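You operate a simulated robot arm through the tools that you are given. There is no shell and no other tool. Be economical: measure what you need, move in short steps, check, and stop when the job is done.

You run a simulated two-armed robot. Do the job below in one go: nothing can be reset, and whatever is moved stays where it is left.

Task
Pick up the teal yarn cone from the red crate with one hand, pass it to the other hand and put it on the third shelf from the top of the grey shelving.
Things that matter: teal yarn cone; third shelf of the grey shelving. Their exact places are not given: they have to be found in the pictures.

The check looks at the end state, three seconds after you hand in, the way a careful person would. Anything else that was tipped, shoved, dropped, spilled or broken makes it a failure.

Robot
Two 7-joint arms with two-finger grippers on one trunk, on a base that drives. Base frame: it is fixed to the floor where the robot stands at the start and does not move with it; the origin is under the middle of the robot, x ahead of it, y to its left, z up; the surface under the hand at the start is at about z = 800. Lengths are in mm, angles in rad, forces in N, time in s.
The left shoulder is at the start at [45, 164, 1105], the right one opposite. With the tool pointing down near the work surface each hand reaches from about 280 to 740 mm from the robot's upright axis, wherever it stands, measured 20 degrees to its own side. Places, roughly: third shelf of the grey shelving [-2400, -3200, 900]. Payload 2.45 kg a hand.
Tool frame (each hand has its own): the origin (TCP) lies between the finger pads and is the grasp point; the fingertips stand 26 mm ahead of it; z points along the fingers, y is the line along which they close. Largest opening 96 mm; the body of the gripper starts 69 mm behind the TCP.
Orientation is told as [roll, pitch, yaw] about the base's x, y, z axes, in that order, counted from this pose: with the fingers straight down and closing along the base's y, the tool's x points along the base's -x, its y along +y and its z along -z.

Tools
- The arms move only by the tool apply_moves. It takes "left_plan", "right_plan" or both (then of equal length, played together; a hand with none holds still); each is a list of rows, each a list of 7 numbers: the shift along the tool's x, y, z in m, then the turn, a rotation vector about the tool's x, y, z in rad, then the finger opening in m, from 0 to 0.096. In form: [[dx, dy, dz, ax, ay, az, claw], ...]. A call has 1 to 20 rows; each row shifts and turns the commanded pose from where the row before left it, along the tool's axes as they then stand. Each row takes 0.2 s and may step no farther than 50 mm and 0.15 rad from the row before; otherwise, or with a gripper value out of range, the whole call is refused. Where a pose cannot be reached the arm comes as near as it can. A force on the tool above 40 N (or 10 N above the force at the start of the call, whichever is more), or a blocked arm, ends the call early, and 0.2 s more pass. The fingers move at their own pace and stop on an object; they squeeze with about 30 N. The grip force told is the motor's: it shows also when the fingers shut on nothing. Time passes only in rows, and 0.2 s behind the last, so rows that do not move let the fingers close. The reply holds the time, the measured pose of the TCP, the force on the tool along the base axes, the opening and the grip force, in the units named above and with some noise, with the torque about the TCP (base axes, N m) and any sound that the robot's microphone picked up.
- Cameras (640 x 400 px; columns grow to the right, rows downward): "scene" is now at [112.2, 21.2, 1565.7]; the picture's right is [0.28, -0.96, 0.00], its down [-0.83, -0.24, -0.50] and it looks along [0.48, 0.14, -0.86] (base axes); focal length 251 px, centre (320, 200). "left" rides on the left gripper at [82, -3, -98] in its tool frame; the picture's right is [0.04, 1.00, 0.00], its down [-0.73, 0.03, -0.68] and it looks along [-0.68, 0.03, 0.73] (tool axes); focal length 256 px, centre (320, 200). "right" rides on the right gripper at [82, 3, -98] in its tool frame; the picture's right is [-0.04, 1.00, 0.00], its down [-0.73, -0.03, -0.68] and it looks along [-0.68, -0.03, 0.73] (tool axes); focal length 256 px, centre (320, 200).
- snapshot(camera): a new picture of that camera. The clock stands still meanwhile.
- move_column(by): slides the trunk up (or, below 0, down) by that many mm; the arms and the scene camera ride with it, the base frame stays. It gives what a move gives, with no picture.
- base_move(legs): drives the robot by 1 to 6 legs, each [ahead, left, turn to the left] in mm, mm and rad, along the robot's own axes; the way and the turn of a leg run together, so that a leg with both is an arc; at most 1500 mm and 3.142 rad a leg. The arms and the cameras ride along, it lands a little off, and it stops where it bumps. It gives what a move gives.
- pan_tilt(pan, tilt): turns the head with the scene camera to pan (to the left, within 2.094 rad either way) and tilt (down, from -0.506 to 1.204), counted from straight ahead of the robot. It gives what a move gives.
- point_at(camera, pixels): there is no depth. For up to 12 entries [column, row, z] of the newest picture of that camera ("zoom" is the newest enlarged one), the place [x, y] in the base frame at which the ray of that pixel passes the height z, good to about 2 mm. The clock stands still meanwhile.
- close_up(camera, box): a new picture of the part [left, top, right, bottom] of that camera's present view, enlarged. The clock stands still meanwhile.
- finish_job(): hands the job in; it is judged then, once.

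Keep the steps short. Do not move on a guess: measure, check each grasp and each placing, and mend mistakes. In all there are 80 turns and 58 pictures (those below and enlarged ones count). Leave the grippers open and the arms clear of the work at the hand-in unless told otherwise, and finish with a single line.

The tools are called as name(argument=value, ...) on one line, values as JSON. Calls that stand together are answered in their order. apply_moves: Moves the arms, as the interface text tells. Its arguments: {"type":"object","properties":{"left_plan":{"type":"array"},"right_plan":{"type":"array"}},"required":[]} The other tools are called the same way: move_column (by) slides the trunk up or down; base_move (legs) drives the base; pan_tilt (pan, tilt) turns the head that bears the scene camera; snapshot (camera) takes a picture; point_at (camera, pixels) gives the place at which the rays of pixels pass given heights; close_up (camera, box) takes an enlarged picture of a part of a camera's view; finish_job () hands the job in.

At the start:

```text
time: 0.0
left_tcp_pos: [394.4, 394.3, 883.5]
left_ee_rot: [0.001, 0.001, -0.001]
left_contact_force: [-0.1, -0.1, 0.3]
left_torque: [0.02, -0.01, -0.01]
left_grip_width: 96.2
left_finger_force: 0.0
right_tcp_pos: [512.3, -69.8, 915.9]
right_ee_rot: [-0.001, 0.001, 0.0]
right_contact_force: [0.4, 0.3, -0.6]
right_torque: [0.02, 0.01, 0.05]
right_grip_width: 96.1
right_finger_force: 0.0
trunk travel left (down, up): [-275.0, 292.0]
robot x, y, heading: [-0.0, -1.1, 0.003]
head pan, tilt: [0.281, 1.04]
```

scene: 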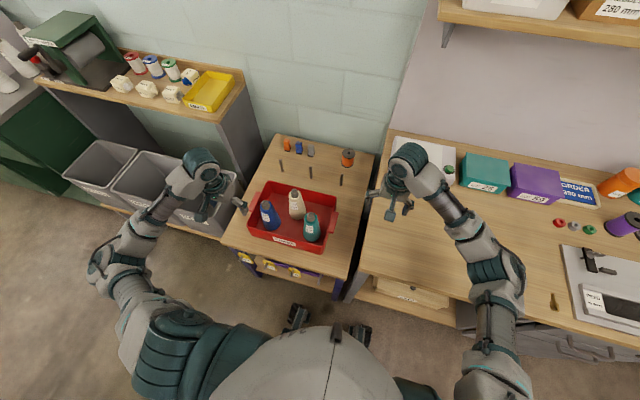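
right: 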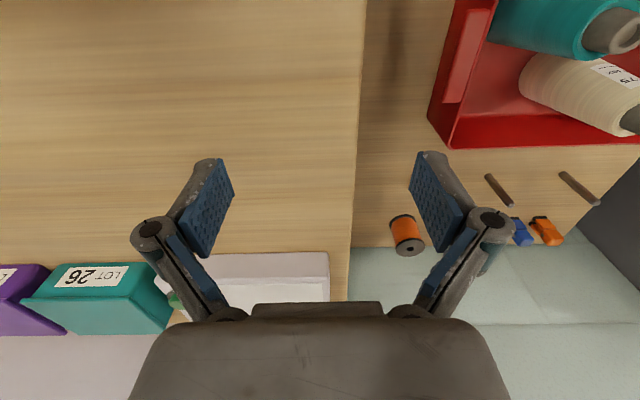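
left: 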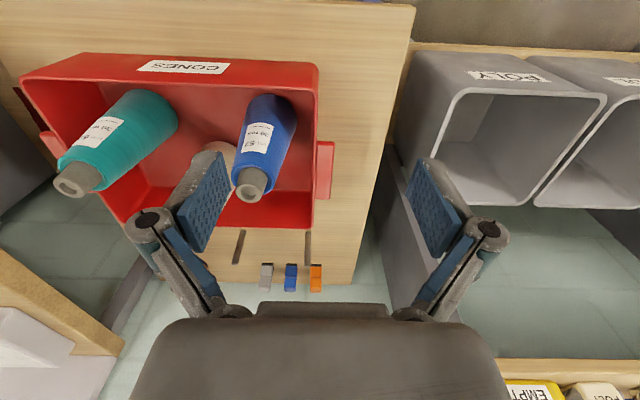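

I see the red crate with three cones (blue, cream, teal at about (312,227) in the scene picture). I start with an enlarged view of it.

close_up(camera="scene", box=[220, 130, 380, 270])

close_up(camera="left", box=[0, 30, 340, 240])

point_at(camera="scene", pixels=[[312, 238, 800], [312, 216, 950], [312, 216, 900], [312, 216, 850], [265, 182, 800], [333, 212, 800], [323, 252, 800], [248, 223, 800]])

point_at(camera="left", pixels=[[80, 182, 950], [80, 182, 900], [80, 182, 850], [150, 110, 800], [150, 110, 750], [150, 110, 700], [252, 190, 950], [252, 190, 900]])

```text
2.86 times, centred on (300, 200) of scene
```

zoom: 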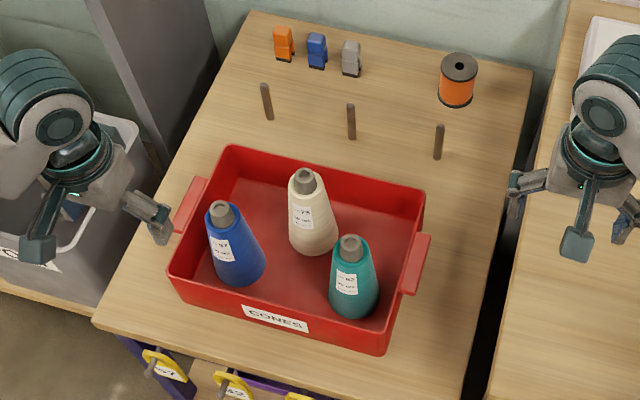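

```text
1.88 times, centred on (170, 135) of left
```

zoom: 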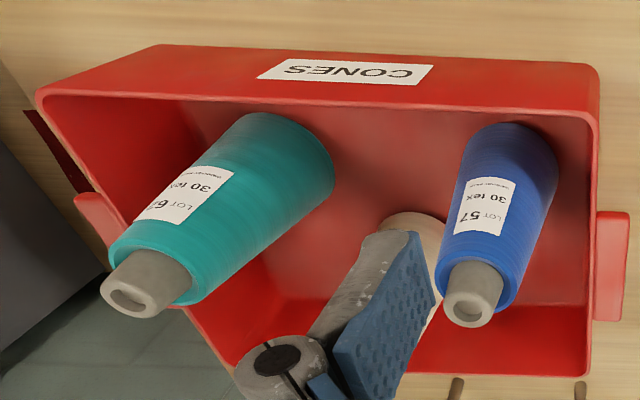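

```text
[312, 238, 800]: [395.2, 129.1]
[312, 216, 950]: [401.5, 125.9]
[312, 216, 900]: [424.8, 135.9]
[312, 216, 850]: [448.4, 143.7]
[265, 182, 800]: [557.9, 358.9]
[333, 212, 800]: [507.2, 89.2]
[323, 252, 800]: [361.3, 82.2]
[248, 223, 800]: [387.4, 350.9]
```

```text
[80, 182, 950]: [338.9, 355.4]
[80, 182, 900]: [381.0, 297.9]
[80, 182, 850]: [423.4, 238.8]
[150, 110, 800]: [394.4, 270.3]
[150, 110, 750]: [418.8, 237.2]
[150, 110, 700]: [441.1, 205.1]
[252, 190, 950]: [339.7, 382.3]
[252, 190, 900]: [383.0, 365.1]
```

The two views together put the cone's tip near z ≈ 780, so the crate table is lower than 800. I refine the estimate with both pictures.

point_at(camera="scene", pixels=[[310.9, 214.7, 800], [310.9, 214.7, 760], [310.9, 214.7, 720], [311.5, 238, 640], [311.5, 238, 600], [311.5, 238, 560], [267.5, 182, 700], [336.5, 197, 700], [323, 253.5, 700], [248, 226, 700]])

point_at(camera="left", pixels=[[71, 185.5, 800], [71, 185.5, 760], [71, 185.5, 720], [150, 113, 640], [150, 113, 600], [150, 113, 560], [318, 64, 700], [318, 64, 650], [18, 80, 700], [18, 80, 650], [311, 229, 700], [311, 229, 650]])

```text
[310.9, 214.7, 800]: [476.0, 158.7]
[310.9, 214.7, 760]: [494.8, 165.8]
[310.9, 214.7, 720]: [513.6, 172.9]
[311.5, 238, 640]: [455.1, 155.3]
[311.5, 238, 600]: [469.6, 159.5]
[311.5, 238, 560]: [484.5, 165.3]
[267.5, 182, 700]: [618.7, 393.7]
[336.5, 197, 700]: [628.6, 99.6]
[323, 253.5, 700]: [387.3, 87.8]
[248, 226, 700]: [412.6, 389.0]
```

```text
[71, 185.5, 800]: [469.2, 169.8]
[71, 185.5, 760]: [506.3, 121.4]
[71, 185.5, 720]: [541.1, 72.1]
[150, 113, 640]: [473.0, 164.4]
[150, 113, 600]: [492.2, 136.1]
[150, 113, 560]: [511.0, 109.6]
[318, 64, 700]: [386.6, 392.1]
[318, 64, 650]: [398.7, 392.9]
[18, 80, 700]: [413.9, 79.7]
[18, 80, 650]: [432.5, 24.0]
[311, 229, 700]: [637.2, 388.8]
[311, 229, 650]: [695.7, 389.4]
```

The teal cone's tip is at about (480,160,792), its base near z ≈ 620, and the crate rim at z ≈ 700. Before grasping I look at the destination shelving, behind and to the right.

pan_tilt(pan=-2.09, tilt=0.2)

snapshot(camera="scene")

```text
time: 2.2
left_tcp_pos: [392.6, 394.6, 883.5]
left_ee_rot: [0.002, -0.002, 0.0]
left_contact_force: [-0.5, 0.2, -0.3]
left_torque: [-0.04, -0.01, 0.03]
left_grip_width: 96.2
left_finger_force: 0.2
right_tcp_pos: [510.8, -70.2, 917.5]
right_ee_rot: [-0.001, -0.003, 0.0]
right_contact_force: [-0.3, -0.4, -0.4]
right_torque: [0.02, 0.02, -0.02]
right_grip_width: 96.3
right_finger_force: 0.1
trunk travel left (down, up): [-275.0, 292.0]
robot x, y, heading: [0.3, -1.9, 0.001]
head pan, tilt: [-2.089, 0.201]
```

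```text
52 pictures are left
```

scene: 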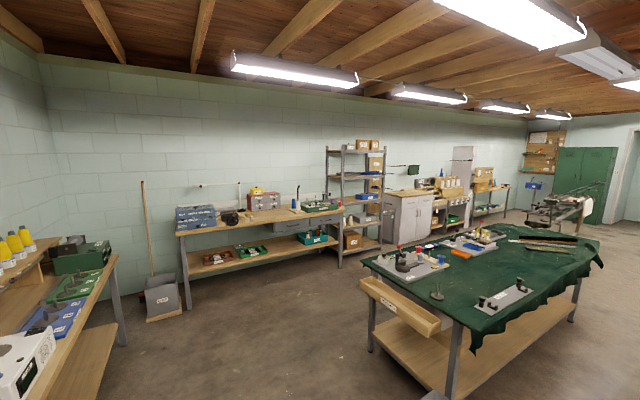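

close_up(camera="scene", box=[290, 130, 450, 280])

point_at(camera="scene", pixels=[[340, 267, 0], [384, 250, 0], [372, 353, 0], [455, 398, 0], [187, 307, 0], [336, 268, 0], [575, 325, 0], [336, 215, 850], [362, 258, 850], [153, 320, 0]])

```text
2.67 times, centred on (370, 205) of scene
```

zoom: 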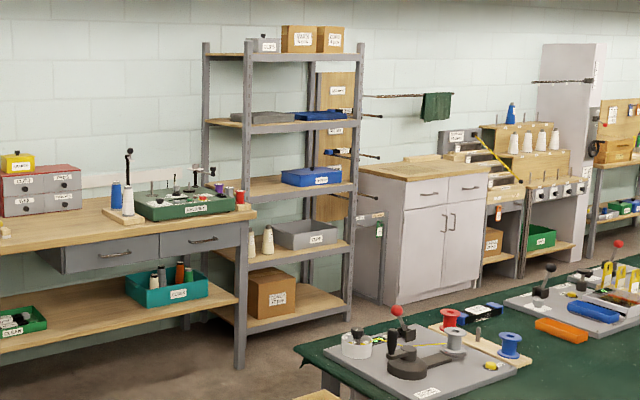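

```text
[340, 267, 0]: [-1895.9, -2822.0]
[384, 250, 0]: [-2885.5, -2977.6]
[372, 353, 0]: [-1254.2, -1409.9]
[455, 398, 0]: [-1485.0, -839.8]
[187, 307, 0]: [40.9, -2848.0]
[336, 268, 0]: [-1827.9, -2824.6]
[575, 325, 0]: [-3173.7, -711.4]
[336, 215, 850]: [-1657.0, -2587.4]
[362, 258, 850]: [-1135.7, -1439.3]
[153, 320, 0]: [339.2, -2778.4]
```

The grey shelving has five shelves. The third from the top (z ≈ 900) carries a blue bin, with free space to its left. Now I turn the head back and bring the open left hand, fingers down, over the teal cone at z ≈ 883.

pan_tilt(pan=0.28, tilt=1.04)

apply_moves(left_plan=[[-0.012, -0.039, 0, 0, 0, 0, 0.096], [-0.012, -0.039, 0, 0, 0, 0, 0.096], [-0.012, -0.039, 0, 0, 0, 0, 0.096], [-0.012, -0.039, 0, 0, 0, 0, 0.096], [-0.012, -0.039, 0, 0, 0, 0, 0.096], [-0.012, -0.039, 0, 0, 0, 0, 0.096], [0, 0, 0, 0, 0, 0, 0.096], [0, 0, 0, 0, 0, 0, 0.096]])

snapshot(camera="left")

snapshot(camera="scene")

```text
time: 4.4
left_tcp_pos: [390.4, 394.7, 884.8]
left_ee_rot: [0.001, -0.002, 0.002]
left_contact_force: [-0.2, 0.6, 0.5]
left_torque: [0.01, 0.01, 0.01]
left_grip_width: 96.1
left_finger_force: 0.0
right_tcp_pos: [510.5, -70.7, 918.2]
right_ee_rot: [0.0, -0.001, 0.0]
right_contact_force: [0.4, -0.4, 0.9]
right_torque: [0.01, 0.03, -0.01]
right_grip_width: 96.0
right_finger_force: 0.0
trunk travel left (down, up): [-275.0, 292.0]
robot x, y, heading: [-2.5, -0.1, -0.001]
head pan, tilt: [0.279, 1.04]
```

```text
time: 6.2
left_tcp_pos: [462.3, 160.2, 886.3]
left_ee_rot: [-0.001, 0.0, 0.002]
left_contact_force: [-0.5, -0.3, -0.9]
left_torque: [-0.02, 0.0, -0.03]
left_grip_width: 96.0
left_finger_force: 0.2
right_tcp_pos: [509.4, -68.9, 917.1]
right_ee_rot: [-0.001, -0.002, -0.001]
right_contact_force: [-0.1, 0.1, 0.5]
right_torque: [0.0, 0.0, -0.02]
right_grip_width: 96.1
right_finger_force: 0.1
trunk travel left (down, up): [-275.0, 292.0]
robot x, y, heading: [0.7, 0.3, -0.004]
head pan, tilt: [0.279, 1.04]
```

```text
50 pictures are left
```

left: 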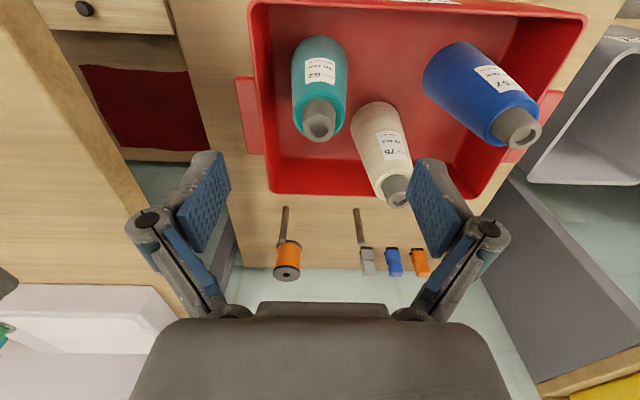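

```text
49 pictures are left
```

scene: 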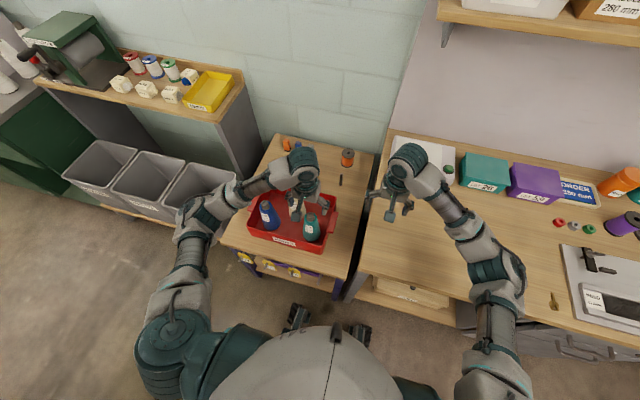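

The teal tip is at (320,122) in the left picture. I compute its place from both cameras.

point_at(camera="left", pixels=[[320, 122, 800], [320, 122, 780], [320, 122, 760], [319, 46, 620], [396, 190, 780], [396, 190, 760], [293, 60, 640], [347, 60, 640], [307, 103, 760], [338, 103, 760]])

close_up(camera="scene", box=[250, 170, 350, 260])

point_at(camera="scene", pixels=[[310.9, 214.7, 800], [310.9, 214.7, 780], [310.9, 214.7, 760]])

```text
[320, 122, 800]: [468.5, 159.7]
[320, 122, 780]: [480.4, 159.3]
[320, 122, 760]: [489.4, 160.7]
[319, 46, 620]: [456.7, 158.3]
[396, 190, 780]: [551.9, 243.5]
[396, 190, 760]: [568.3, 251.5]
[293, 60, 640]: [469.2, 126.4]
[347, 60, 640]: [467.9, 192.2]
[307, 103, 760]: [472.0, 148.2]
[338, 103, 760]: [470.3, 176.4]
```

```text
4.44 times, centred on (300, 215) of scene
```

zoom: 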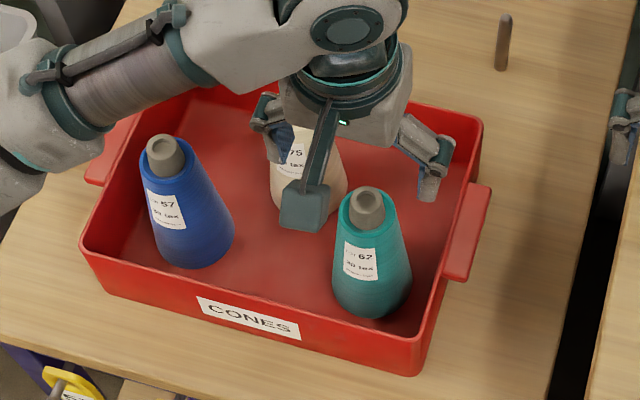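

```text
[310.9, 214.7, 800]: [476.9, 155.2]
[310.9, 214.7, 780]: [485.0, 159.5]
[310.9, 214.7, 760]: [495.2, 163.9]
```

Both cameras agree: the tip is at about (481,160,780), and the cream cone is about 110 mm away. I shift 19 mm ahead and then descend to TCP z ≈ 742, with the fingers staying above the rim.

apply_moves(left_plan=[[-0.019, 0, 0, 0, 0, 0, 0.096], [0, 0, 0.03, 0, 0, 0, 0.096], [0, 0, 0.03, 0, 0, 0, 0.096], [0, 0, 0.03, 0, 0, 0, 0.096], [0, 0, 0, 0, 0, 0, 0.096]])

snapshot(camera="left")

```text
time: 7.4
left_tcp_pos: [483.2, 161.0, 793.1]
left_ee_rot: [0.001, -0.004, 0.0]
left_contact_force: [-0.1, 0.6, 0.3]
left_torque: [0.01, 0.0, -0.03]
left_grip_width: 96.1
left_finger_force: 0.1
right_tcp_pos: [510.3, -70.8, 918.5]
right_ee_rot: [0.001, -0.002, 0.001]
right_contact_force: [-0.2, -0.3, 0.1]
right_torque: [0.0, -0.01, -0.03]
right_grip_width: 96.1
right_finger_force: 0.1
trunk travel left (down, up): [-275.0, 292.0]
robot x, y, heading: [-2.2, 1.5, 0.0]
head pan, tilt: [0.279, 1.04]
```

```text
47 pictures are left
```

left: 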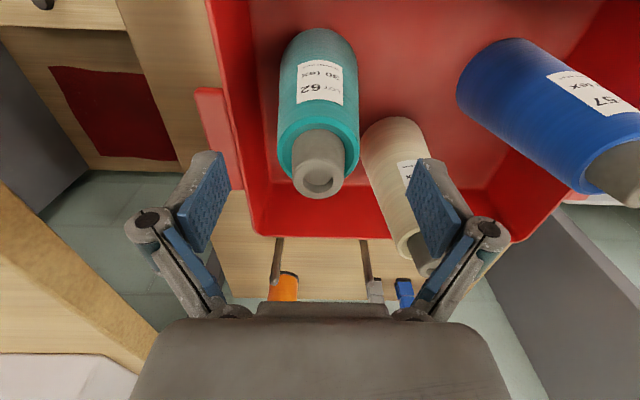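

point_at(camera="left", pixels=[[319, 182, 790], [319, 182, 780], [319, 182, 770], [300, 135, 760], [342, 135, 760], [276, 140, 750], [360, 140, 750], [410, 245, 780]])

```text
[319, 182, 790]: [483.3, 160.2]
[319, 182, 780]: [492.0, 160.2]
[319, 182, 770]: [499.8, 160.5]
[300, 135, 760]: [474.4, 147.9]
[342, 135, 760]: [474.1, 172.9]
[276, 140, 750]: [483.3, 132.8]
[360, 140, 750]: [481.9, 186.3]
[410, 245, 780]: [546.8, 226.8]
```

The tip (319,182) lies on the tool axis. I descend 45 mm and close the fingers.

apply_moves(left_plan=[[0, 0, 0.025, 0, 0, 0, 0.096], [0, 0, 0.02, 0, 0, 0, 0.096], [0, 0, 0, 0, 0, 0, 0.096], [0, 0, 0, 0, 0, 0, 0.03], [0, 0, 0, 0, 0, 0, 0.03], [0, 0, 0, 0, 0, 0, 0.03]])

snapshot(camera="left")

```text
time: 8.8
left_tcp_pos: [483.9, 158.9, 749.0]
left_ee_rot: [0.0, -0.002, 0.0]
left_contact_force: [1.7, 0.0, 7.5]
left_torque: [0.0, -0.12, -0.07]
left_grip_width: 53.9
left_finger_force: 30.2
right_tcp_pos: [509.5, -70.0, 917.4]
right_ee_rot: [0.0, -0.003, 0.0]
right_contact_force: [0.0, 0.1, 0.4]
right_torque: [0.02, -0.01, -0.02]
right_grip_width: 95.9
right_finger_force: 0.1
trunk travel left (down, up): [-275.0, 292.0]
robot x, y, heading: [-0.6, -2.0, 0.001]
head pan, tilt: [0.279, 1.04]
```

```text
46 pictures are left
```

left: 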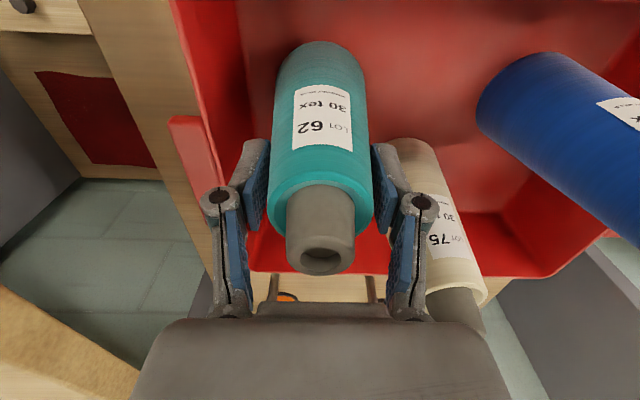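

The grip is firm at 54 mm and 30 N. I lift 40 mm slowly and check for slip.

apply_moves(left_plan=[[0, 0, -0.005, 0, 0, 0, 0.02], [0, 0, -0.01, 0, 0, 0, 0.02], [0, 0, -0.01, 0, 0, 0, 0.02], [0, 0, -0.015, 0, 0, 0, 0.02], [0, 0, 0, 0, 0, 0, 0.02]])

snapshot(camera="left")

```text
time: 10.0
left_tcp_pos: [485.2, 160.5, 789.3]
left_ee_rot: [0.001, -0.002, -0.001]
left_contact_force: [-0.5, -0.4, -2.4]
left_torque: [0.02, 0.01, 0.03]
left_grip_width: 53.4
left_finger_force: 30.0
right_tcp_pos: [509.8, -70.1, 917.2]
right_ee_rot: [0.0, -0.001, 0.0]
right_contact_force: [-0.6, 0.1, 1.0]
right_torque: [0.02, 0.0, -0.03]
right_grip_width: 96.0
right_finger_force: 0.1
trunk travel left (down, up): [-275.0, 292.0]
robot x, y, heading: [-1.9, 1.1, -0.0]
head pan, tilt: [0.279, 1.04]
```

```text
45 pictures are left
```

left: 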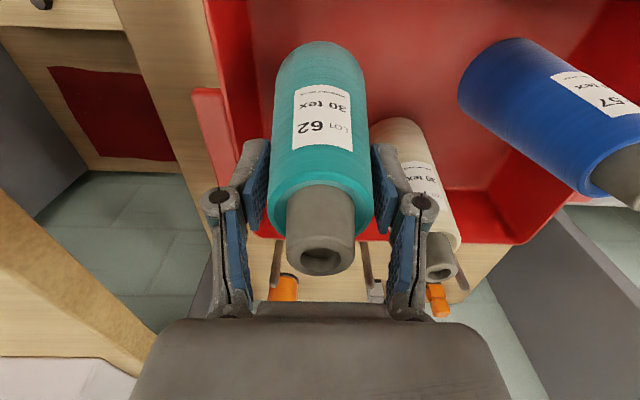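

The picture in hand is unchanged, so the cone did not slip. I lift it to TCP z ≈ 1000, clear of the crate.

apply_moves(left_plan=[[0, 0, -0.03, 0, 0, 0, 0.02], [0, 0, -0.035, 0, 0, 0, 0.02], [0, 0, -0.035, 0, 0, 0, 0.02], [0, 0, -0.035, 0, 0, 0, 0.02], [0, 0, -0.035, 0, 0, 0, 0.02], [0, 0, -0.03, 0, 0, 0, 0.02], [0, 0, 0, 0, 0, 0, 0.02]])

snapshot(camera="scene")

```text
time: 11.6
left_tcp_pos: [479.2, 161.5, 990.2]
left_ee_rot: [0.0, -0.002, 0.0]
left_contact_force: [0.3, 0.5, -2.8]
left_torque: [0.0, -0.02, 0.04]
left_grip_width: 53.8
left_finger_force: 30.1
right_tcp_pos: [509.9, -69.5, 917.4]
right_ee_rot: [0.001, -0.001, 0.0]
right_contact_force: [-0.1, 0.2, 0.0]
right_torque: [0.01, 0.01, -0.02]
right_grip_width: 96.1
right_finger_force: 0.0
trunk travel left (down, up): [-275.0, 292.0]
robot x, y, heading: [0.0, -2.3, -0.002]
head pan, tilt: [0.279, 1.04]
```

```text
44 pictures are left
```

scene: 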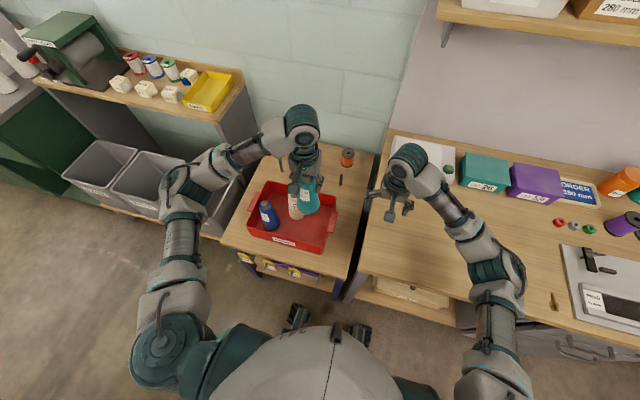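

The cone is clear of the crate. I back the base 450 mm for free space for the hand-over; the earlier rear view showed that area to be open floor.

base_move(legs=[[-450, 0, 0]])

snapshot(camera="scene")

```text
time: 14.3
left_tcp_pos: [24.5, 162.4, 989.5]
left_ee_rot: [-0.001, -0.001, 0.002]
left_contact_force: [-0.3, 0.2, -3.5]
left_torque: [0.01, 0.01, 0.02]
left_grip_width: 53.8
left_finger_force: 30.7
right_tcp_pos: [55.9, -68.1, 916.5]
right_ee_rot: [0.0, -0.002, 0.004]
right_contact_force: [1.1, -0.3, 0.5]
right_torque: [0.01, -0.04, 0.02]
right_grip_width: 96.2
right_finger_force: 0.0
trunk travel left (down, up): [-275.0, 292.0]
robot x, y, heading: [-452.1, -2.9, 0.004]
head pan, tilt: [0.279, 1.04]
```

```text
43 pictures are left
```

scene: 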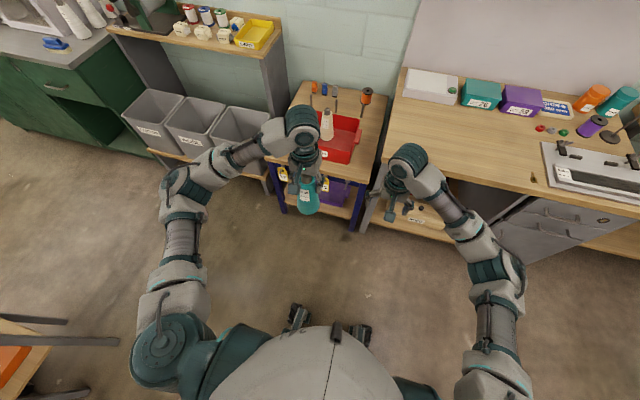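

There is free space now. Left hand: move the cone ahead and a little inward to robot-local (600,110), then yaw −0.785 so its camera turns away from the right hand.

apply_moves(left_plan=[[-0.031, -0.014, 0, 0, 0, 0, 0.02], [-0.031, -0.014, 0, 0, 0, 0, 0.02], [-0.031, -0.014, 0, 0, 0, 0, 0.02], [-0.03, -0.013, 0, 0, 0, 0, 0.02], [0, 0, 0, 0, 0, 0.131, 0.02], [0, 0, 0, 0, 0, 0.131, 0.02], [0, 0, 0, 0, 0, 0.131, 0.02], [0, 0, 0, 0, 0, 0.131, 0.02], [0, 0, 0, 0, 0, 0.131, 0.02], [0, 0, 0, 0, 0, 0.131, 0.02], [0, 0, 0, 0, 0, 0, 0.02]])

snapshot(camera="scene")

```text
time: 16.7
left_tcp_pos: [144.9, 107.8, 992.9]
left_ee_rot: [0.004, -0.004, -0.783]
left_contact_force: [-0.2, 0.3, -3.2]
left_torque: [-0.04, -0.03, 0.0]
left_grip_width: 53.6
left_finger_force: 30.1
right_tcp_pos: [53.1, -69.1, 920.0]
right_ee_rot: [-0.001, -0.006, 0.004]
right_contact_force: [-0.2, 1.0, -0.5]
right_torque: [0.0, -0.01, 0.03]
right_grip_width: 95.9
right_finger_force: 0.1
trunk travel left (down, up): [-275.0, 292.0]
robot x, y, heading: [-453.7, -1.3, 0.003]
head pan, tilt: [0.279, 1.04]
```

```text
42 pictures are left
```

scene: 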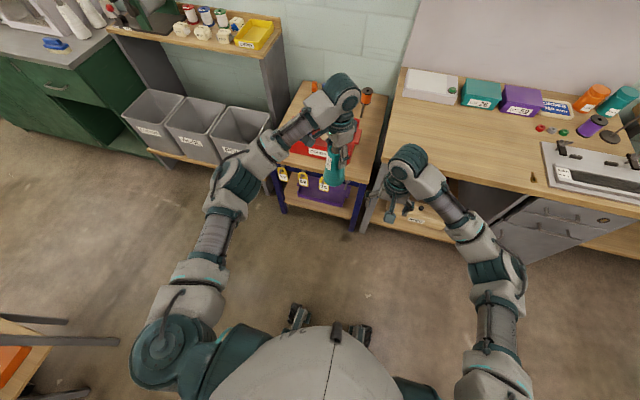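

The yaw is good. Now the right hand: up 90 mm, yaw +0.785, pitch −0.96, so the fingers point ahead-left and about 35° below horizontal.

apply_moves(right_plan=[[0.004, 0, -0.03, 0, 0, 0, 0.096], [0.004, 0, -0.03, 0, 0, 0, 0.096], [0.004, 0, -0.03, 0, 0, 0, 0.096], [0, 0, 0, 0, 0, -0.131, 0.096], [0, 0, 0, 0, 0, -0.131, 0.096], [0, 0, 0, 0, 0, -0.131, 0.096], [0, 0, 0, 0, 0, -0.131, 0.096], [0, 0, 0, 0, 0, -0.131, 0.096], [0, 0, 0, 0, 0, -0.131, 0.096], [0, 0, 0, 0, -0.137, 0, 0.096], [0, 0, 0, 0, -0.137, 0, 0.096], [0, 0, 0, 0, -0.137, 0, 0.096], [0, 0, 0, 0, -0.137, 0, 0.096], [0, 0, 0, 0, -0.137, 0, 0.096], [0, 0, 0, 0, -0.137, 0, 0.096], [0, 0, 0, 0, -0.138, 0, 0.096], [0, 0, 0, 0, 0, 0, 0.096]])

snapshot(camera="scene")

snapshot(camera="right")

```text
time: 20.3
left_tcp_pos: [145.4, 108.1, 992.4]
left_ee_rot: [0.006, -0.002, -0.783]
left_contact_force: [0.0, -0.5, -1.7]
left_torque: [-0.01, 0.02, -0.01]
left_grip_width: 53.6
left_finger_force: 29.8
right_tcp_pos: [39.6, -71.8, 1009.3]
right_ee_rot: [-0.009, -0.968, 0.798]
right_contact_force: [0.8, -0.6, 0.2]
right_torque: [0.01, -0.02, -0.03]
right_grip_width: 95.9
right_finger_force: 0.0
trunk travel left (down, up): [-275.0, 292.0]
robot x, y, heading: [-455.4, -1.5, 0.004]
head pan, tilt: [0.279, 1.04]
```

```text
41 pictures are left
```

scene: 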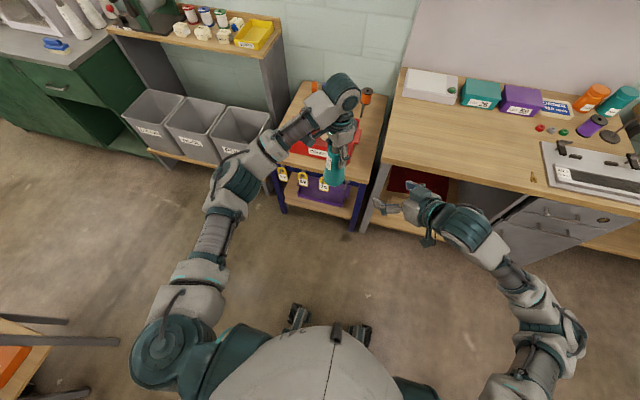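

```text
40 pictures are left
```

right: 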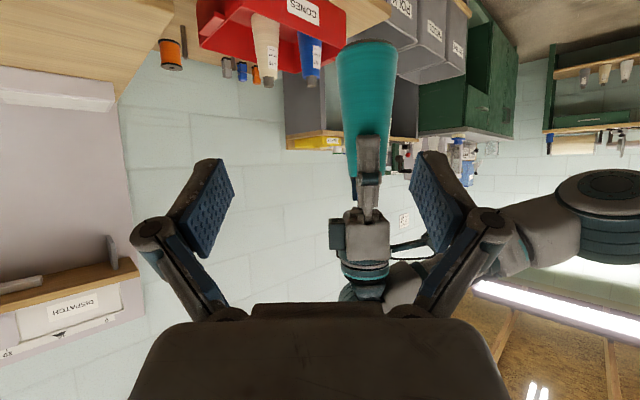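

The right hand is oriented well and sees the cone upside down, base edge at about (367,42). I measure the base height through the ray.

point_at(camera="right", pixels=[[367, 42, 890], [367, 42, 880], [367, 42, 870], [367, 42, 860], [337, 60, 880], [398, 60, 880], [367, 136, 975], [367, 136, 965], [367, 136, 955]])

```text
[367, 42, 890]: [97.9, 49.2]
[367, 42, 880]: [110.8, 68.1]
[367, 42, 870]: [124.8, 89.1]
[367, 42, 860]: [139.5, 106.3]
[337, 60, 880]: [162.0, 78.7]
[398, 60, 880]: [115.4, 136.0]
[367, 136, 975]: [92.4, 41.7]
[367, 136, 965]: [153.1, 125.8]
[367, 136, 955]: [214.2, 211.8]
```

The cone base is about 120 mm below the left TCP (z ≈ 872). The target for the right TCP is (145,108,912). I shift sideways into line, then come 100 mm nearer and look.

apply_moves(right_plan=[[-0.018, 0.025, 0, 0, 0, 0, 0.096], [-0.017, 0.025, 0, 0, 0, 0, 0.096], [0, 0, 0.035, 0, 0, 0, 0.096], [0, 0, 0.035, 0, 0, 0, 0.096], [0, 0, 0.03, 0, 0, 0, 0.096], [0, 0, 0, 0, 0, 0, 0.096]])

snapshot(camera="right")

```text
time: 21.7
left_tcp_pos: [143.9, 106.8, 993.4]
left_ee_rot: [0.006, -0.004, -0.783]
left_contact_force: [-0.1, 1.3, -2.4]
left_torque: [-0.04, -0.03, 0.01]
left_grip_width: 53.5
left_finger_force: 30.0
right_tcp_pos: [78.3, 38.2, 980.8]
right_ee_rot: [-0.011, -0.966, 0.798]
right_contact_force: [0.5, 0.2, -0.6]
right_torque: [0.0, -0.03, 0.01]
right_grip_width: 95.8
right_finger_force: 0.1
trunk travel left (down, up): [-275.0, 292.0]
robot x, y, heading: [-455.5, 0.2, 0.0]
head pan, tilt: [0.279, 1.04]
```

```text
39 pictures are left
```

right: 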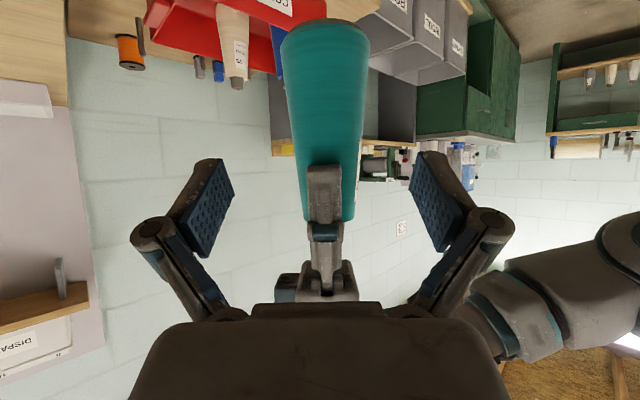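

The cone is centred between the right fingers (col ≈ 325). I advance 80 mm and check clearance to the left fingers.

apply_moves(right_plan=[[0.003, 0, 0.03, 0, 0, 0, 0.096], [0, 0, 0.025, 0, 0, 0, 0.096], [0, 0, 0.025, 0, 0, 0, 0.096], [0, 0, 0, 0, 0, 0, 0.096]])

snapshot(camera="right")

close_up(camera="scene", box=[280, 70, 440, 230])

```text
time: 22.7
left_tcp_pos: [144.6, 108.6, 994.0]
left_ee_rot: [0.005, -0.004, -0.782]
left_contact_force: [0.3, 0.1, -4.0]
left_torque: [-0.01, 0.0, -0.04]
left_grip_width: 53.4
left_finger_force: 29.9
right_tcp_pos: [122.0, 81.9, 934.3]
right_ee_rot: [-0.01, -0.963, 0.797]
right_contact_force: [0.2, -0.2, 0.7]
right_torque: [0.0, -0.01, 0.0]
right_grip_width: 95.9
right_finger_force: 0.0
trunk travel left (down, up): [-275.0, 292.0]
robot x, y, heading: [-455.6, -1.6, 0.003]
head pan, tilt: [0.279, 1.04]
```

```text
38 pictures are left
```

right: 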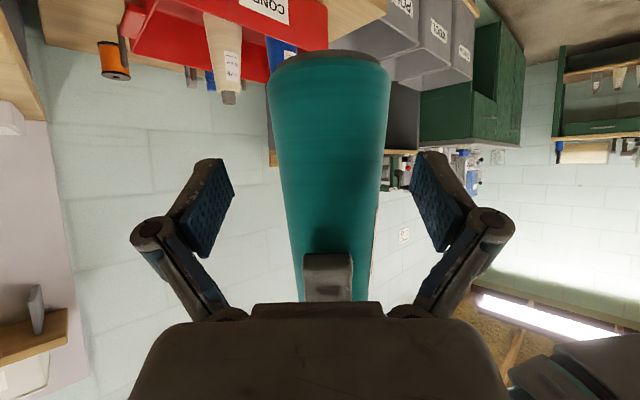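

```text
2.50 times, centred on (360, 150) of scene
```

zoom: 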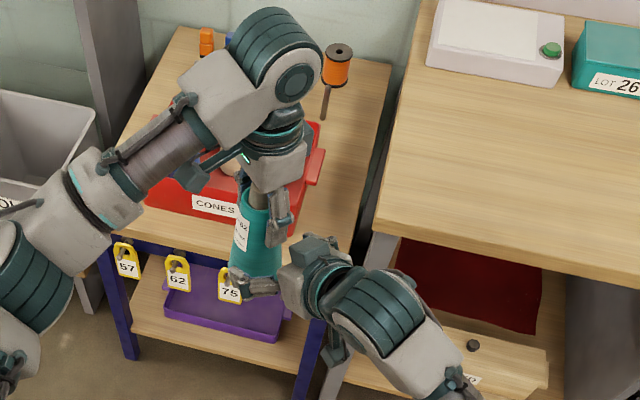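

The alignment is good. I advance the last 32 mm, leaving margin between the right palm and the left fingertip, then close the right fingers.

apply_moves(right_plan=[[0, 0, 0.016, 0, 0, 0, 0.096], [0, 0, 0.016, 0, 0, 0, 0.096], [0, 0, 0, 0, 0, 0, 0.096], [0, 0, 0, 0, 0, 0, 0.08], [0, 0, 0, 0, 0, 0, 0.07], [0, 0, 0, 0, 0, 0, 0.06], [0, 0, 0, 0, 0, 0, 0.03], [0, 0, 0, 0, 0, 0, 0.03]])

snapshot(camera="right")

close_up(camera="scene", box=[280, 70, 440, 230])

```text
time: 24.5
left_tcp_pos: [145.4, 108.4, 992.6]
left_ee_rot: [0.005, -0.006, -0.781]
left_contact_force: [18.0, -6.1, -4.1]
left_torque: [-0.29, -1.1, -0.09]
left_grip_width: 53.6
left_finger_force: 29.8
right_tcp_pos: [140.3, 101.6, 916.3]
right_ee_rot: [-0.008, -0.967, 0.799]
right_contact_force: [-16.9, 6.5, 1.2]
right_torque: [-0.22, -0.29, 0.22]
right_grip_width: 67.9
right_finger_force: 30.0
trunk travel left (down, up): [-275.0, 292.0]
robot x, y, heading: [-452.6, 1.4, 0.002]
head pan, tilt: [0.279, 1.04]
```

```text
36 pictures are left
```

right: 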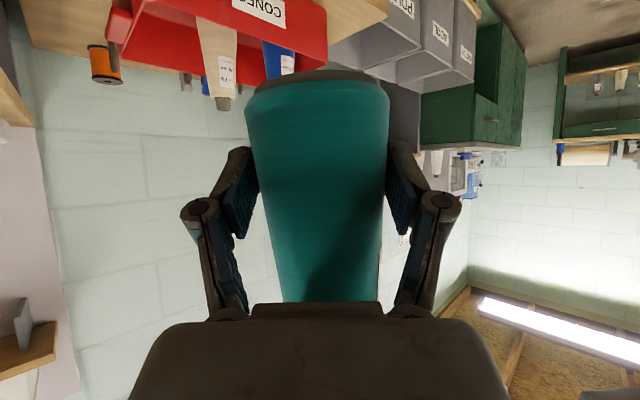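

```text
2.50 times, centred on (360, 150) of scene
```

zoom: 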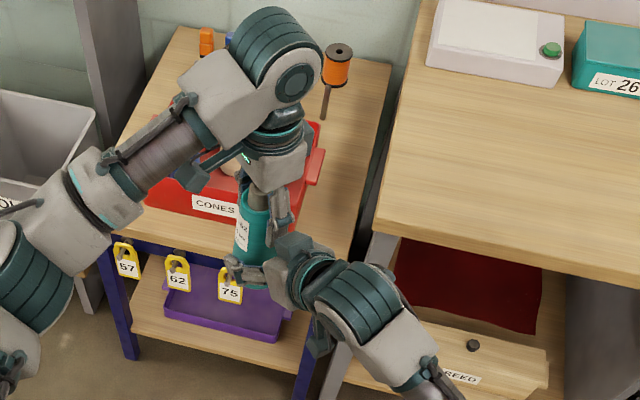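

The right hand holds the cone (68 mm, 30 N), with about 17 N sideways between the hands. I relieve it by moving the right hand 3 mm along its +y.

apply_moves(right_plan=[[0, 0.0015, 0, 0, 0, 0, 0.03], [0, 0.0015, 0, 0, 0, 0, 0.03], [0, 0, 0, 0, 0, 0, 0.03]])

```text
time: 25.3
left_tcp_pos: [144.7, 109.7, 992.9]
left_ee_rot: [0.006, -0.001, -0.781]
left_contact_force: [10.4, 6.5, -3.7]
left_torque: [0.43, -0.72, -0.33]
left_grip_width: 53.6
left_finger_force: 29.9
right_tcp_pos: [139.7, 102.8, 913.8]
right_ee_rot: [-0.01, -0.966, 0.795]
right_contact_force: [-11.1, -6.2, 0.1]
right_torque: [0.05, -0.03, 0.36]
right_grip_width: 67.9
right_finger_force: 30.2
trunk travel left (down, up): [-275.0, 292.0]
robot x, y, heading: [-453.8, 0.5, 0.003]
head pan, tilt: [0.279, 1.04]
```

apply_moves(right_plan=[[0.0012, 0.0005, -0.0018, 0, 0, 0, 0.03], [0, 0, 0, 0, 0, 0, 0.03]])

```text
time: 25.9
left_tcp_pos: [143.6, 108.0, 992.5]
left_ee_rot: [0.003, 0.0, -0.783]
left_contact_force: [-8.4, 7.0, -3.9]
left_torque: [0.27, 0.23, 0.4]
left_grip_width: 53.4
left_finger_force: 30.4
right_tcp_pos: [139.1, 101.5, 915.8]
right_ee_rot: [-0.01, -0.965, 0.793]
right_contact_force: [9.3, -5.9, 0.4]
right_torque: [0.23, 0.46, -0.48]
right_grip_width: 67.5
right_finger_force: 29.2
trunk travel left (down, up): [-275.0, 292.0]
robot x, y, heading: [-454.6, -2.4, 0.004]
head pan, tilt: [0.279, 1.04]
```

What remains is small and wobbles with the base, so it will do. I open the left only to 62 mm, so its finger clears the right palm, then lift it straight up and open it fully.

apply_moves(left_plan=[[0, 0, 0, 0, 0, 0, 0.062], [0, 0, 0, 0, 0, 0, 0.062], [0, 0, -0.01, 0, 0, 0, 0.062], [0, 0, -0.02, 0, 0, 0, 0.062], [0, 0, -0.03, 0, 0, 0, 0.062], [0, 0, -0.035, 0, 0, 0, 0.062], [0, 0, -0.035, 0, 0, 0, 0.096], [0, 0, 0, 0, 0, 0, 0.096]])

snapshot(camera="left")

snapshot(camera="right")

```text
time: 27.7
left_tcp_pos: [141.5, 106.9, 1121.3]
left_ee_rot: [0.003, -0.004, -0.781]
left_contact_force: [0.1, 0.1, 0.1]
left_torque: [-0.03, 0.03, 0.04]
left_grip_width: 95.8
left_finger_force: 0.1
right_tcp_pos: [137.1, 102.9, 913.5]
right_ee_rot: [-0.008, -0.962, 0.795]
right_contact_force: [0.1, -0.9, -0.3]
right_torque: [-0.04, 0.02, 0.0]
right_grip_width: 67.8
right_finger_force: 29.6
trunk travel left (down, up): [-275.0, 292.0]
robot x, y, heading: [-451.9, -1.5, 0.005]
head pan, tilt: [0.279, 1.04]
```

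```text
34 pictures are left
```

left: 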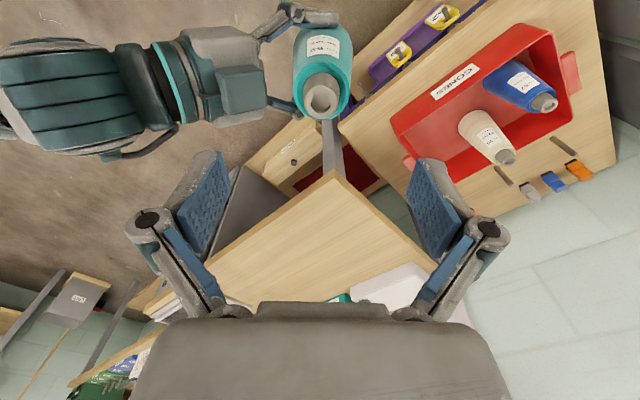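

```text
33 pictures are left
```

right: 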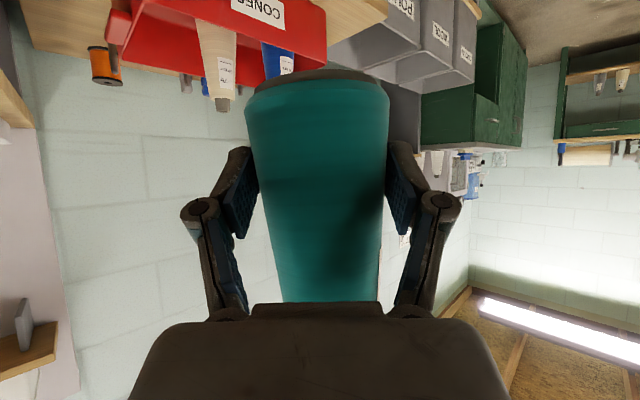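

The hand-over worked: the right holds the cone alone and upright, with its picture unchanged. Now I retreat the left hand to the left and back.

apply_moves(left_plan=[[0.031, 0.0045, 0, 0, 0, 0, 0.096], [0.031, 0.0045, 0, 0, 0, 0, 0.096], [0.031, 0.0045, 0, 0, 0, 0, 0.096], [0.031, 0.0045, 0, 0, 0, 0, 0.096], [0.031, 0.0045, 0, 0, 0, 0, 0.096], [0.031, 0.0045, 0, 0, 0, 0, 0.096], [0.031, 0.0045, 0, 0, 0, 0, 0.096], [0.031, 0.0045, 0, 0, 0, 0, 0.096], [0, 0, 0, 0, 0, -0.131, 0.096], [0, 0, 0, 0, 0, -0.131, 0.096], [0, 0, 0, 0, 0, -0.131, 0.096], [0, 0, 0, 0, 0, -0.131, 0.096], [0, 0, 0, 0, 0, -0.131, 0.096], [0, 0, 0, 0, 0, -0.131, 0.096]])

apply_moves(right_plan=[[0, 0, 0, 0.1087, 0, 0.0758, 0.03], [0, 0, 0, 0.1087, 0, 0.0758, 0.03], [0, 0, 0, 0.1087, 0, 0.0758, 0.03], [0, 0, 0, 0.1087, 0, 0.0758, 0.03], [0, 0, 0, 0.1087, 0, 0.0758, 0.03], [0, 0, 0, 0.1087, 0, 0.0758, 0.03], [0, 0, 0, 0, 0, 0, 0.03]])

snapshot(camera="scene")

```text
time: 30.7
left_tcp_pos: [-7.1, 309.4, 1121.6]
left_ee_rot: [-0.001, -0.005, 0.007]
left_contact_force: [0.2, -0.7, 1.2]
left_torque: [0.02, 0.0, 0.01]
left_grip_width: 96.1
left_finger_force: 0.1
right_tcp_pos: [135.8, 104.5, 914.7]
right_ee_rot: [-0.008, -0.965, 0.798]
right_contact_force: [-0.2, 0.0, -0.5]
right_torque: [0.01, 0.01, -0.01]
right_grip_width: 67.7
right_finger_force: 30.0
trunk travel left (down, up): [-275.0, 292.0]
robot x, y, heading: [-454.6, 0.5, 0.006]
head pan, tilt: [0.279, 1.04]
```

```text
time: 32.3
left_tcp_pos: [-7.1, 307.0, 1121.7]
left_ee_rot: [0.0, -0.006, 0.003]
left_contact_force: [-0.1, -0.3, -0.8]
left_torque: [-0.03, 0.04, 0.01]
left_grip_width: 96.0
left_finger_force: 0.2
right_tcp_pos: [136.7, 104.1, 914.4]
right_ee_rot: [-0.003, -0.967, -0.003]
right_contact_force: [-0.2, 0.3, 1.2]
right_torque: [-0.01, 0.02, 0.02]
right_grip_width: 67.7
right_finger_force: 29.8
trunk travel left (down, up): [-275.0, 292.0]
robot x, y, heading: [-449.6, -1.2, 0.007]
head pan, tilt: [0.279, 1.04]
```

```text
32 pictures are left
```

scene: 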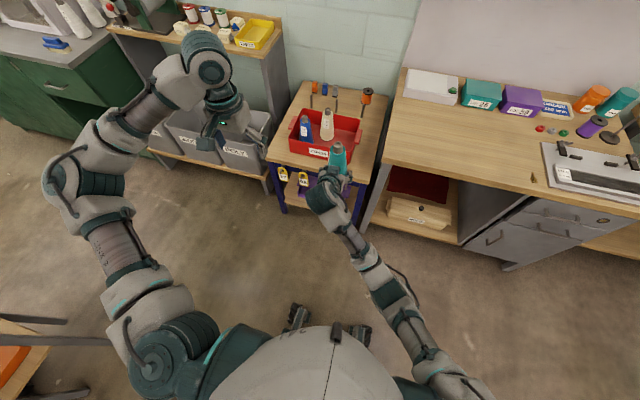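

The right hand now points straight ahead. I draw it in and up to about local (475,−100,995) for driving.

apply_moves(right_plan=[[0, -0.034, -0.022, 0, 0, 0, 0.03], [0, -0.034, -0.023, 0, 0, 0, 0.03], [0, -0.034, -0.023, 0, 0, 0, 0.03], [0, -0.034, -0.023, 0, 0, 0, 0.03], [0, -0.034, -0.023, 0, 0, 0, 0.03], [0, -0.034, -0.022, 0, 0, 0, 0.03], [0, 0, 0, 0, 0, 0, 0.03]])

base_move(legs=[[0, 0, -1.578]])

pan_tilt(pan=-0.5, tilt=0.5)

snapshot(camera="scene")

```text
time: 33.9
left_tcp_pos: [-6.8, 308.6, 1122.7]
left_ee_rot: [0.0, -0.004, 0.004]
left_contact_force: [0.1, 0.4, -0.2]
left_torque: [-0.02, -0.02, -0.02]
left_grip_width: 96.2
left_finger_force: 0.1
right_tcp_pos: [23.3, -98.0, 991.6]
right_ee_rot: [-0.003, -0.966, -0.002]
right_contact_force: [-0.1, -0.6, -3.0]
right_torque: [-0.03, 0.0, 0.01]
right_grip_width: 67.9
right_finger_force: 30.3
trunk travel left (down, up): [-275.0, 292.0]
robot x, y, heading: [-454.9, -0.9, 0.003]
head pan, tilt: [0.279, 1.04]
```

```text
time: 38.1
left_tcp_pos: [-141.0, -444.3, 1122.4]
left_ee_rot: [0.0, -0.006, -1.56]
left_contact_force: [0.3, 0.8, 0.8]
left_torque: [0.0, -0.02, 0.03]
left_grip_width: 96.1
left_finger_force: 0.0
right_tcp_pos: [-546.9, -477.0, 991.9]
right_ee_rot: [-0.004, -0.966, -1.566]
right_contact_force: [-0.5, -0.8, -2.5]
right_torque: [0.02, -0.04, -0.01]
right_grip_width: 67.8
right_finger_force: 30.0
trunk travel left (down, up): [-275.0, 292.0]
robot x, y, heading: [-454.1, 0.7, -1.56]
head pan, tilt: [0.279, 1.04]
```

```text
time: 39.2
left_tcp_pos: [-141.6, -442.1, 1124.0]
left_ee_rot: [0.003, -0.01, -1.561]
left_contact_force: [-0.5, 0.5, -0.7]
left_torque: [0.02, -0.03, -0.04]
left_grip_width: 96.2
left_finger_force: 0.0
right_tcp_pos: [-549.1, -474.6, 993.6]
right_ee_rot: [-0.002, -0.97, -1.567]
right_contact_force: [-0.4, 0.4, -3.3]
right_torque: [0.06, 0.0, 0.0]
right_grip_width: 67.5
right_finger_force: 30.3
trunk travel left (down, up): [-275.0, 292.0]
robot x, y, heading: [-457.9, -1.1, -1.561]
head pan, tilt: [-0.499, 0.499]
```

```text
31 pictures are left
```

scene: 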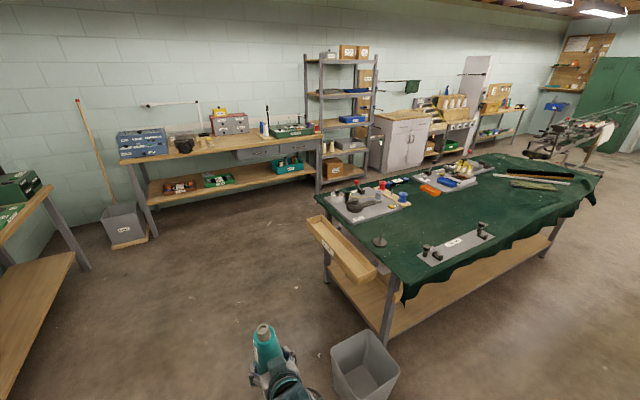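

A grey bin stands on the floor at (365,370) and a drawer sticks out of the green table. I measure them and the shelving.

point_at(camera="scene", pixels=[[332, 345, 300], [368, 330, 300], [398, 372, 300], [345, 398, 300], [308, 222, 800], [352, 288, 750], [376, 268, 750], [388, 345, 0], [324, 283, 0], [317, 193, 0], [364, 180, 0], [310, 190, 850]])

close_up(camera="scene", box=[290, 40, 410, 215])

```text
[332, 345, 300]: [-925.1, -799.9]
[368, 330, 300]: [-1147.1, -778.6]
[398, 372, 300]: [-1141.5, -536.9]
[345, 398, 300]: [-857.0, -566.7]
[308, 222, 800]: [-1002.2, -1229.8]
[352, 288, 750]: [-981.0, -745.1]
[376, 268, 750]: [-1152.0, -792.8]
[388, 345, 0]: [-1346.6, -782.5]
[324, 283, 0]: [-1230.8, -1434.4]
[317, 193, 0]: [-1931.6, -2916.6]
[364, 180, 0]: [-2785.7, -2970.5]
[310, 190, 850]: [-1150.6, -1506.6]
```

```text
2.29 times, centred on (350, 128) of scene
```

zoom: 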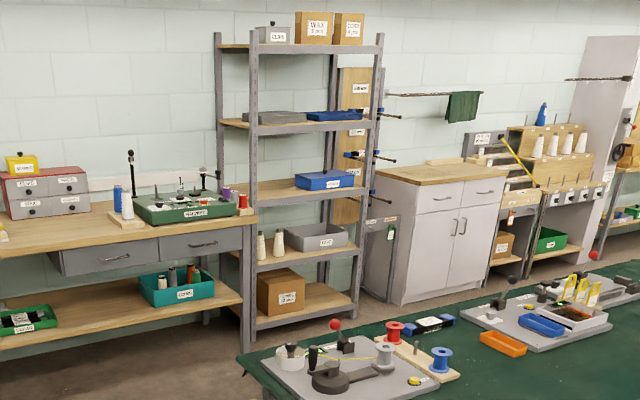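

The bin (x −1147…−857) and drawer stay right of a lane at x ≈ −330. I drive along the lane to y ≈ −2130 and look again.

base_move(legs=[[0, 130, 0], [1050, 0, -0.01], [1080, 0, 0]])

pan_tilt(pan=-1.3, tilt=0.5)

snapshot(camera="scene")

```text
time: 50.8
left_tcp_pos: [-45.8, -2604.1, 1128.6]
left_ee_rot: [0.015, -0.011, -1.568]
left_contact_force: [-1.0, 0.3, 0.4]
left_torque: [0.0, -0.07, -0.02]
left_grip_width: 96.0
left_finger_force: 0.1
right_tcp_pos: [-451.6, -2633.9, 990.3]
right_ee_rot: [0.022, -0.969, -1.594]
right_contact_force: [2.6, 6.0, -3.9]
right_torque: [0.2, -0.1, -0.13]
right_grip_width: 64.3
right_finger_force: 30.3
trunk travel left (down, up): [-275.0, 292.0]
robot x, y, heading: [-338.1, -2158.6, -1.571]
head pan, tilt: [-0.499, 0.499]
```

```text
time: 51.9
left_tcp_pos: [-30.2, -2601.0, 1125.2]
left_ee_rot: [0.004, -0.013, -1.569]
left_contact_force: [0.5, 0.6, -0.1]
left_torque: [0.01, 0.01, 0.01]
left_grip_width: 96.1
left_finger_force: 0.1
right_tcp_pos: [-436.7, -2632.5, 994.5]
right_ee_rot: [-0.001, -0.971, -1.573]
right_contact_force: [1.4, -0.4, -2.0]
right_torque: [-0.03, 0.02, 0.0]
right_grip_width: 64.4
right_finger_force: 29.7
trunk travel left (down, up): [-275.0, 292.0]
robot x, y, heading: [-340.0, -2162.5, -1.564]
head pan, tilt: [-1.3, 0.499]
```

```text
29 pictures are left
```

scene: 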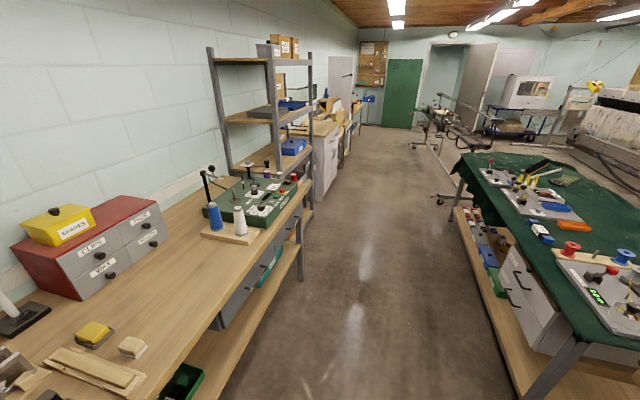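

The grip width changed from 67.8 to 64.4 mm, so the cone may have shifted in the hand. I check the right picture.

snapshot(camera="right")

pan_tilt(pan=-0.2, tilt=0.9)

snapshot(camera="scene")

```text
28 pictures are left
```

right: 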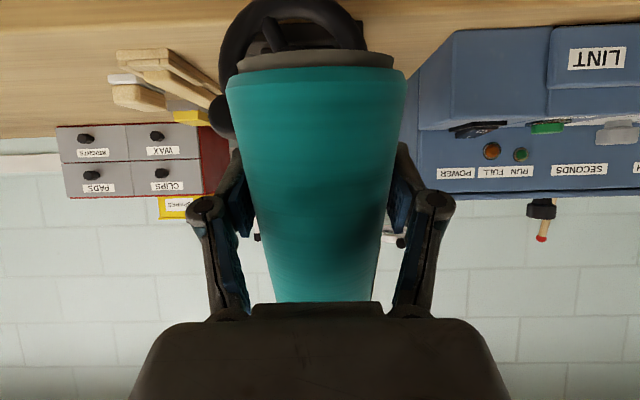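

```text
time: 53.2
left_tcp_pos: [-38.3, -2601.8, 1127.0]
left_ee_rot: [0.008, -0.013, -1.571]
left_contact_force: [0.7, 0.2, 0.2]
left_torque: [-0.03, -0.05, -0.02]
left_grip_width: 96.3
left_finger_force: 0.1
right_tcp_pos: [-444.5, -2632.0, 994.6]
right_ee_rot: [0.007, -0.972, -1.583]
right_contact_force: [0.7, 0.8, -2.4]
right_torque: [-0.01, -0.02, 0.01]
right_grip_width: 64.5
right_finger_force: 29.3
trunk travel left (down, up): [-275.0, 292.0]
robot x, y, heading: [-338.9, -2161.3, -1.569]
head pan, tilt: [-0.201, 0.901]
```

```text
27 pictures are left
```

scene: 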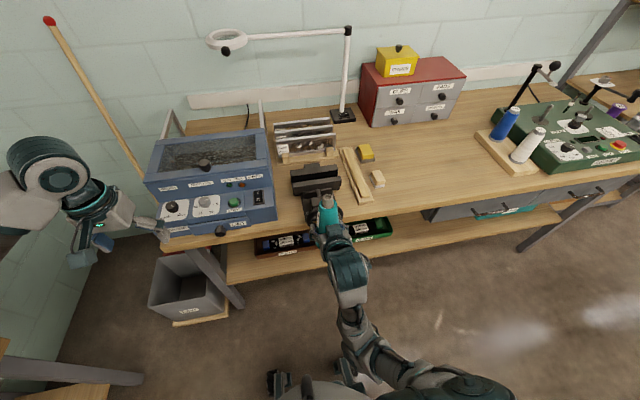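

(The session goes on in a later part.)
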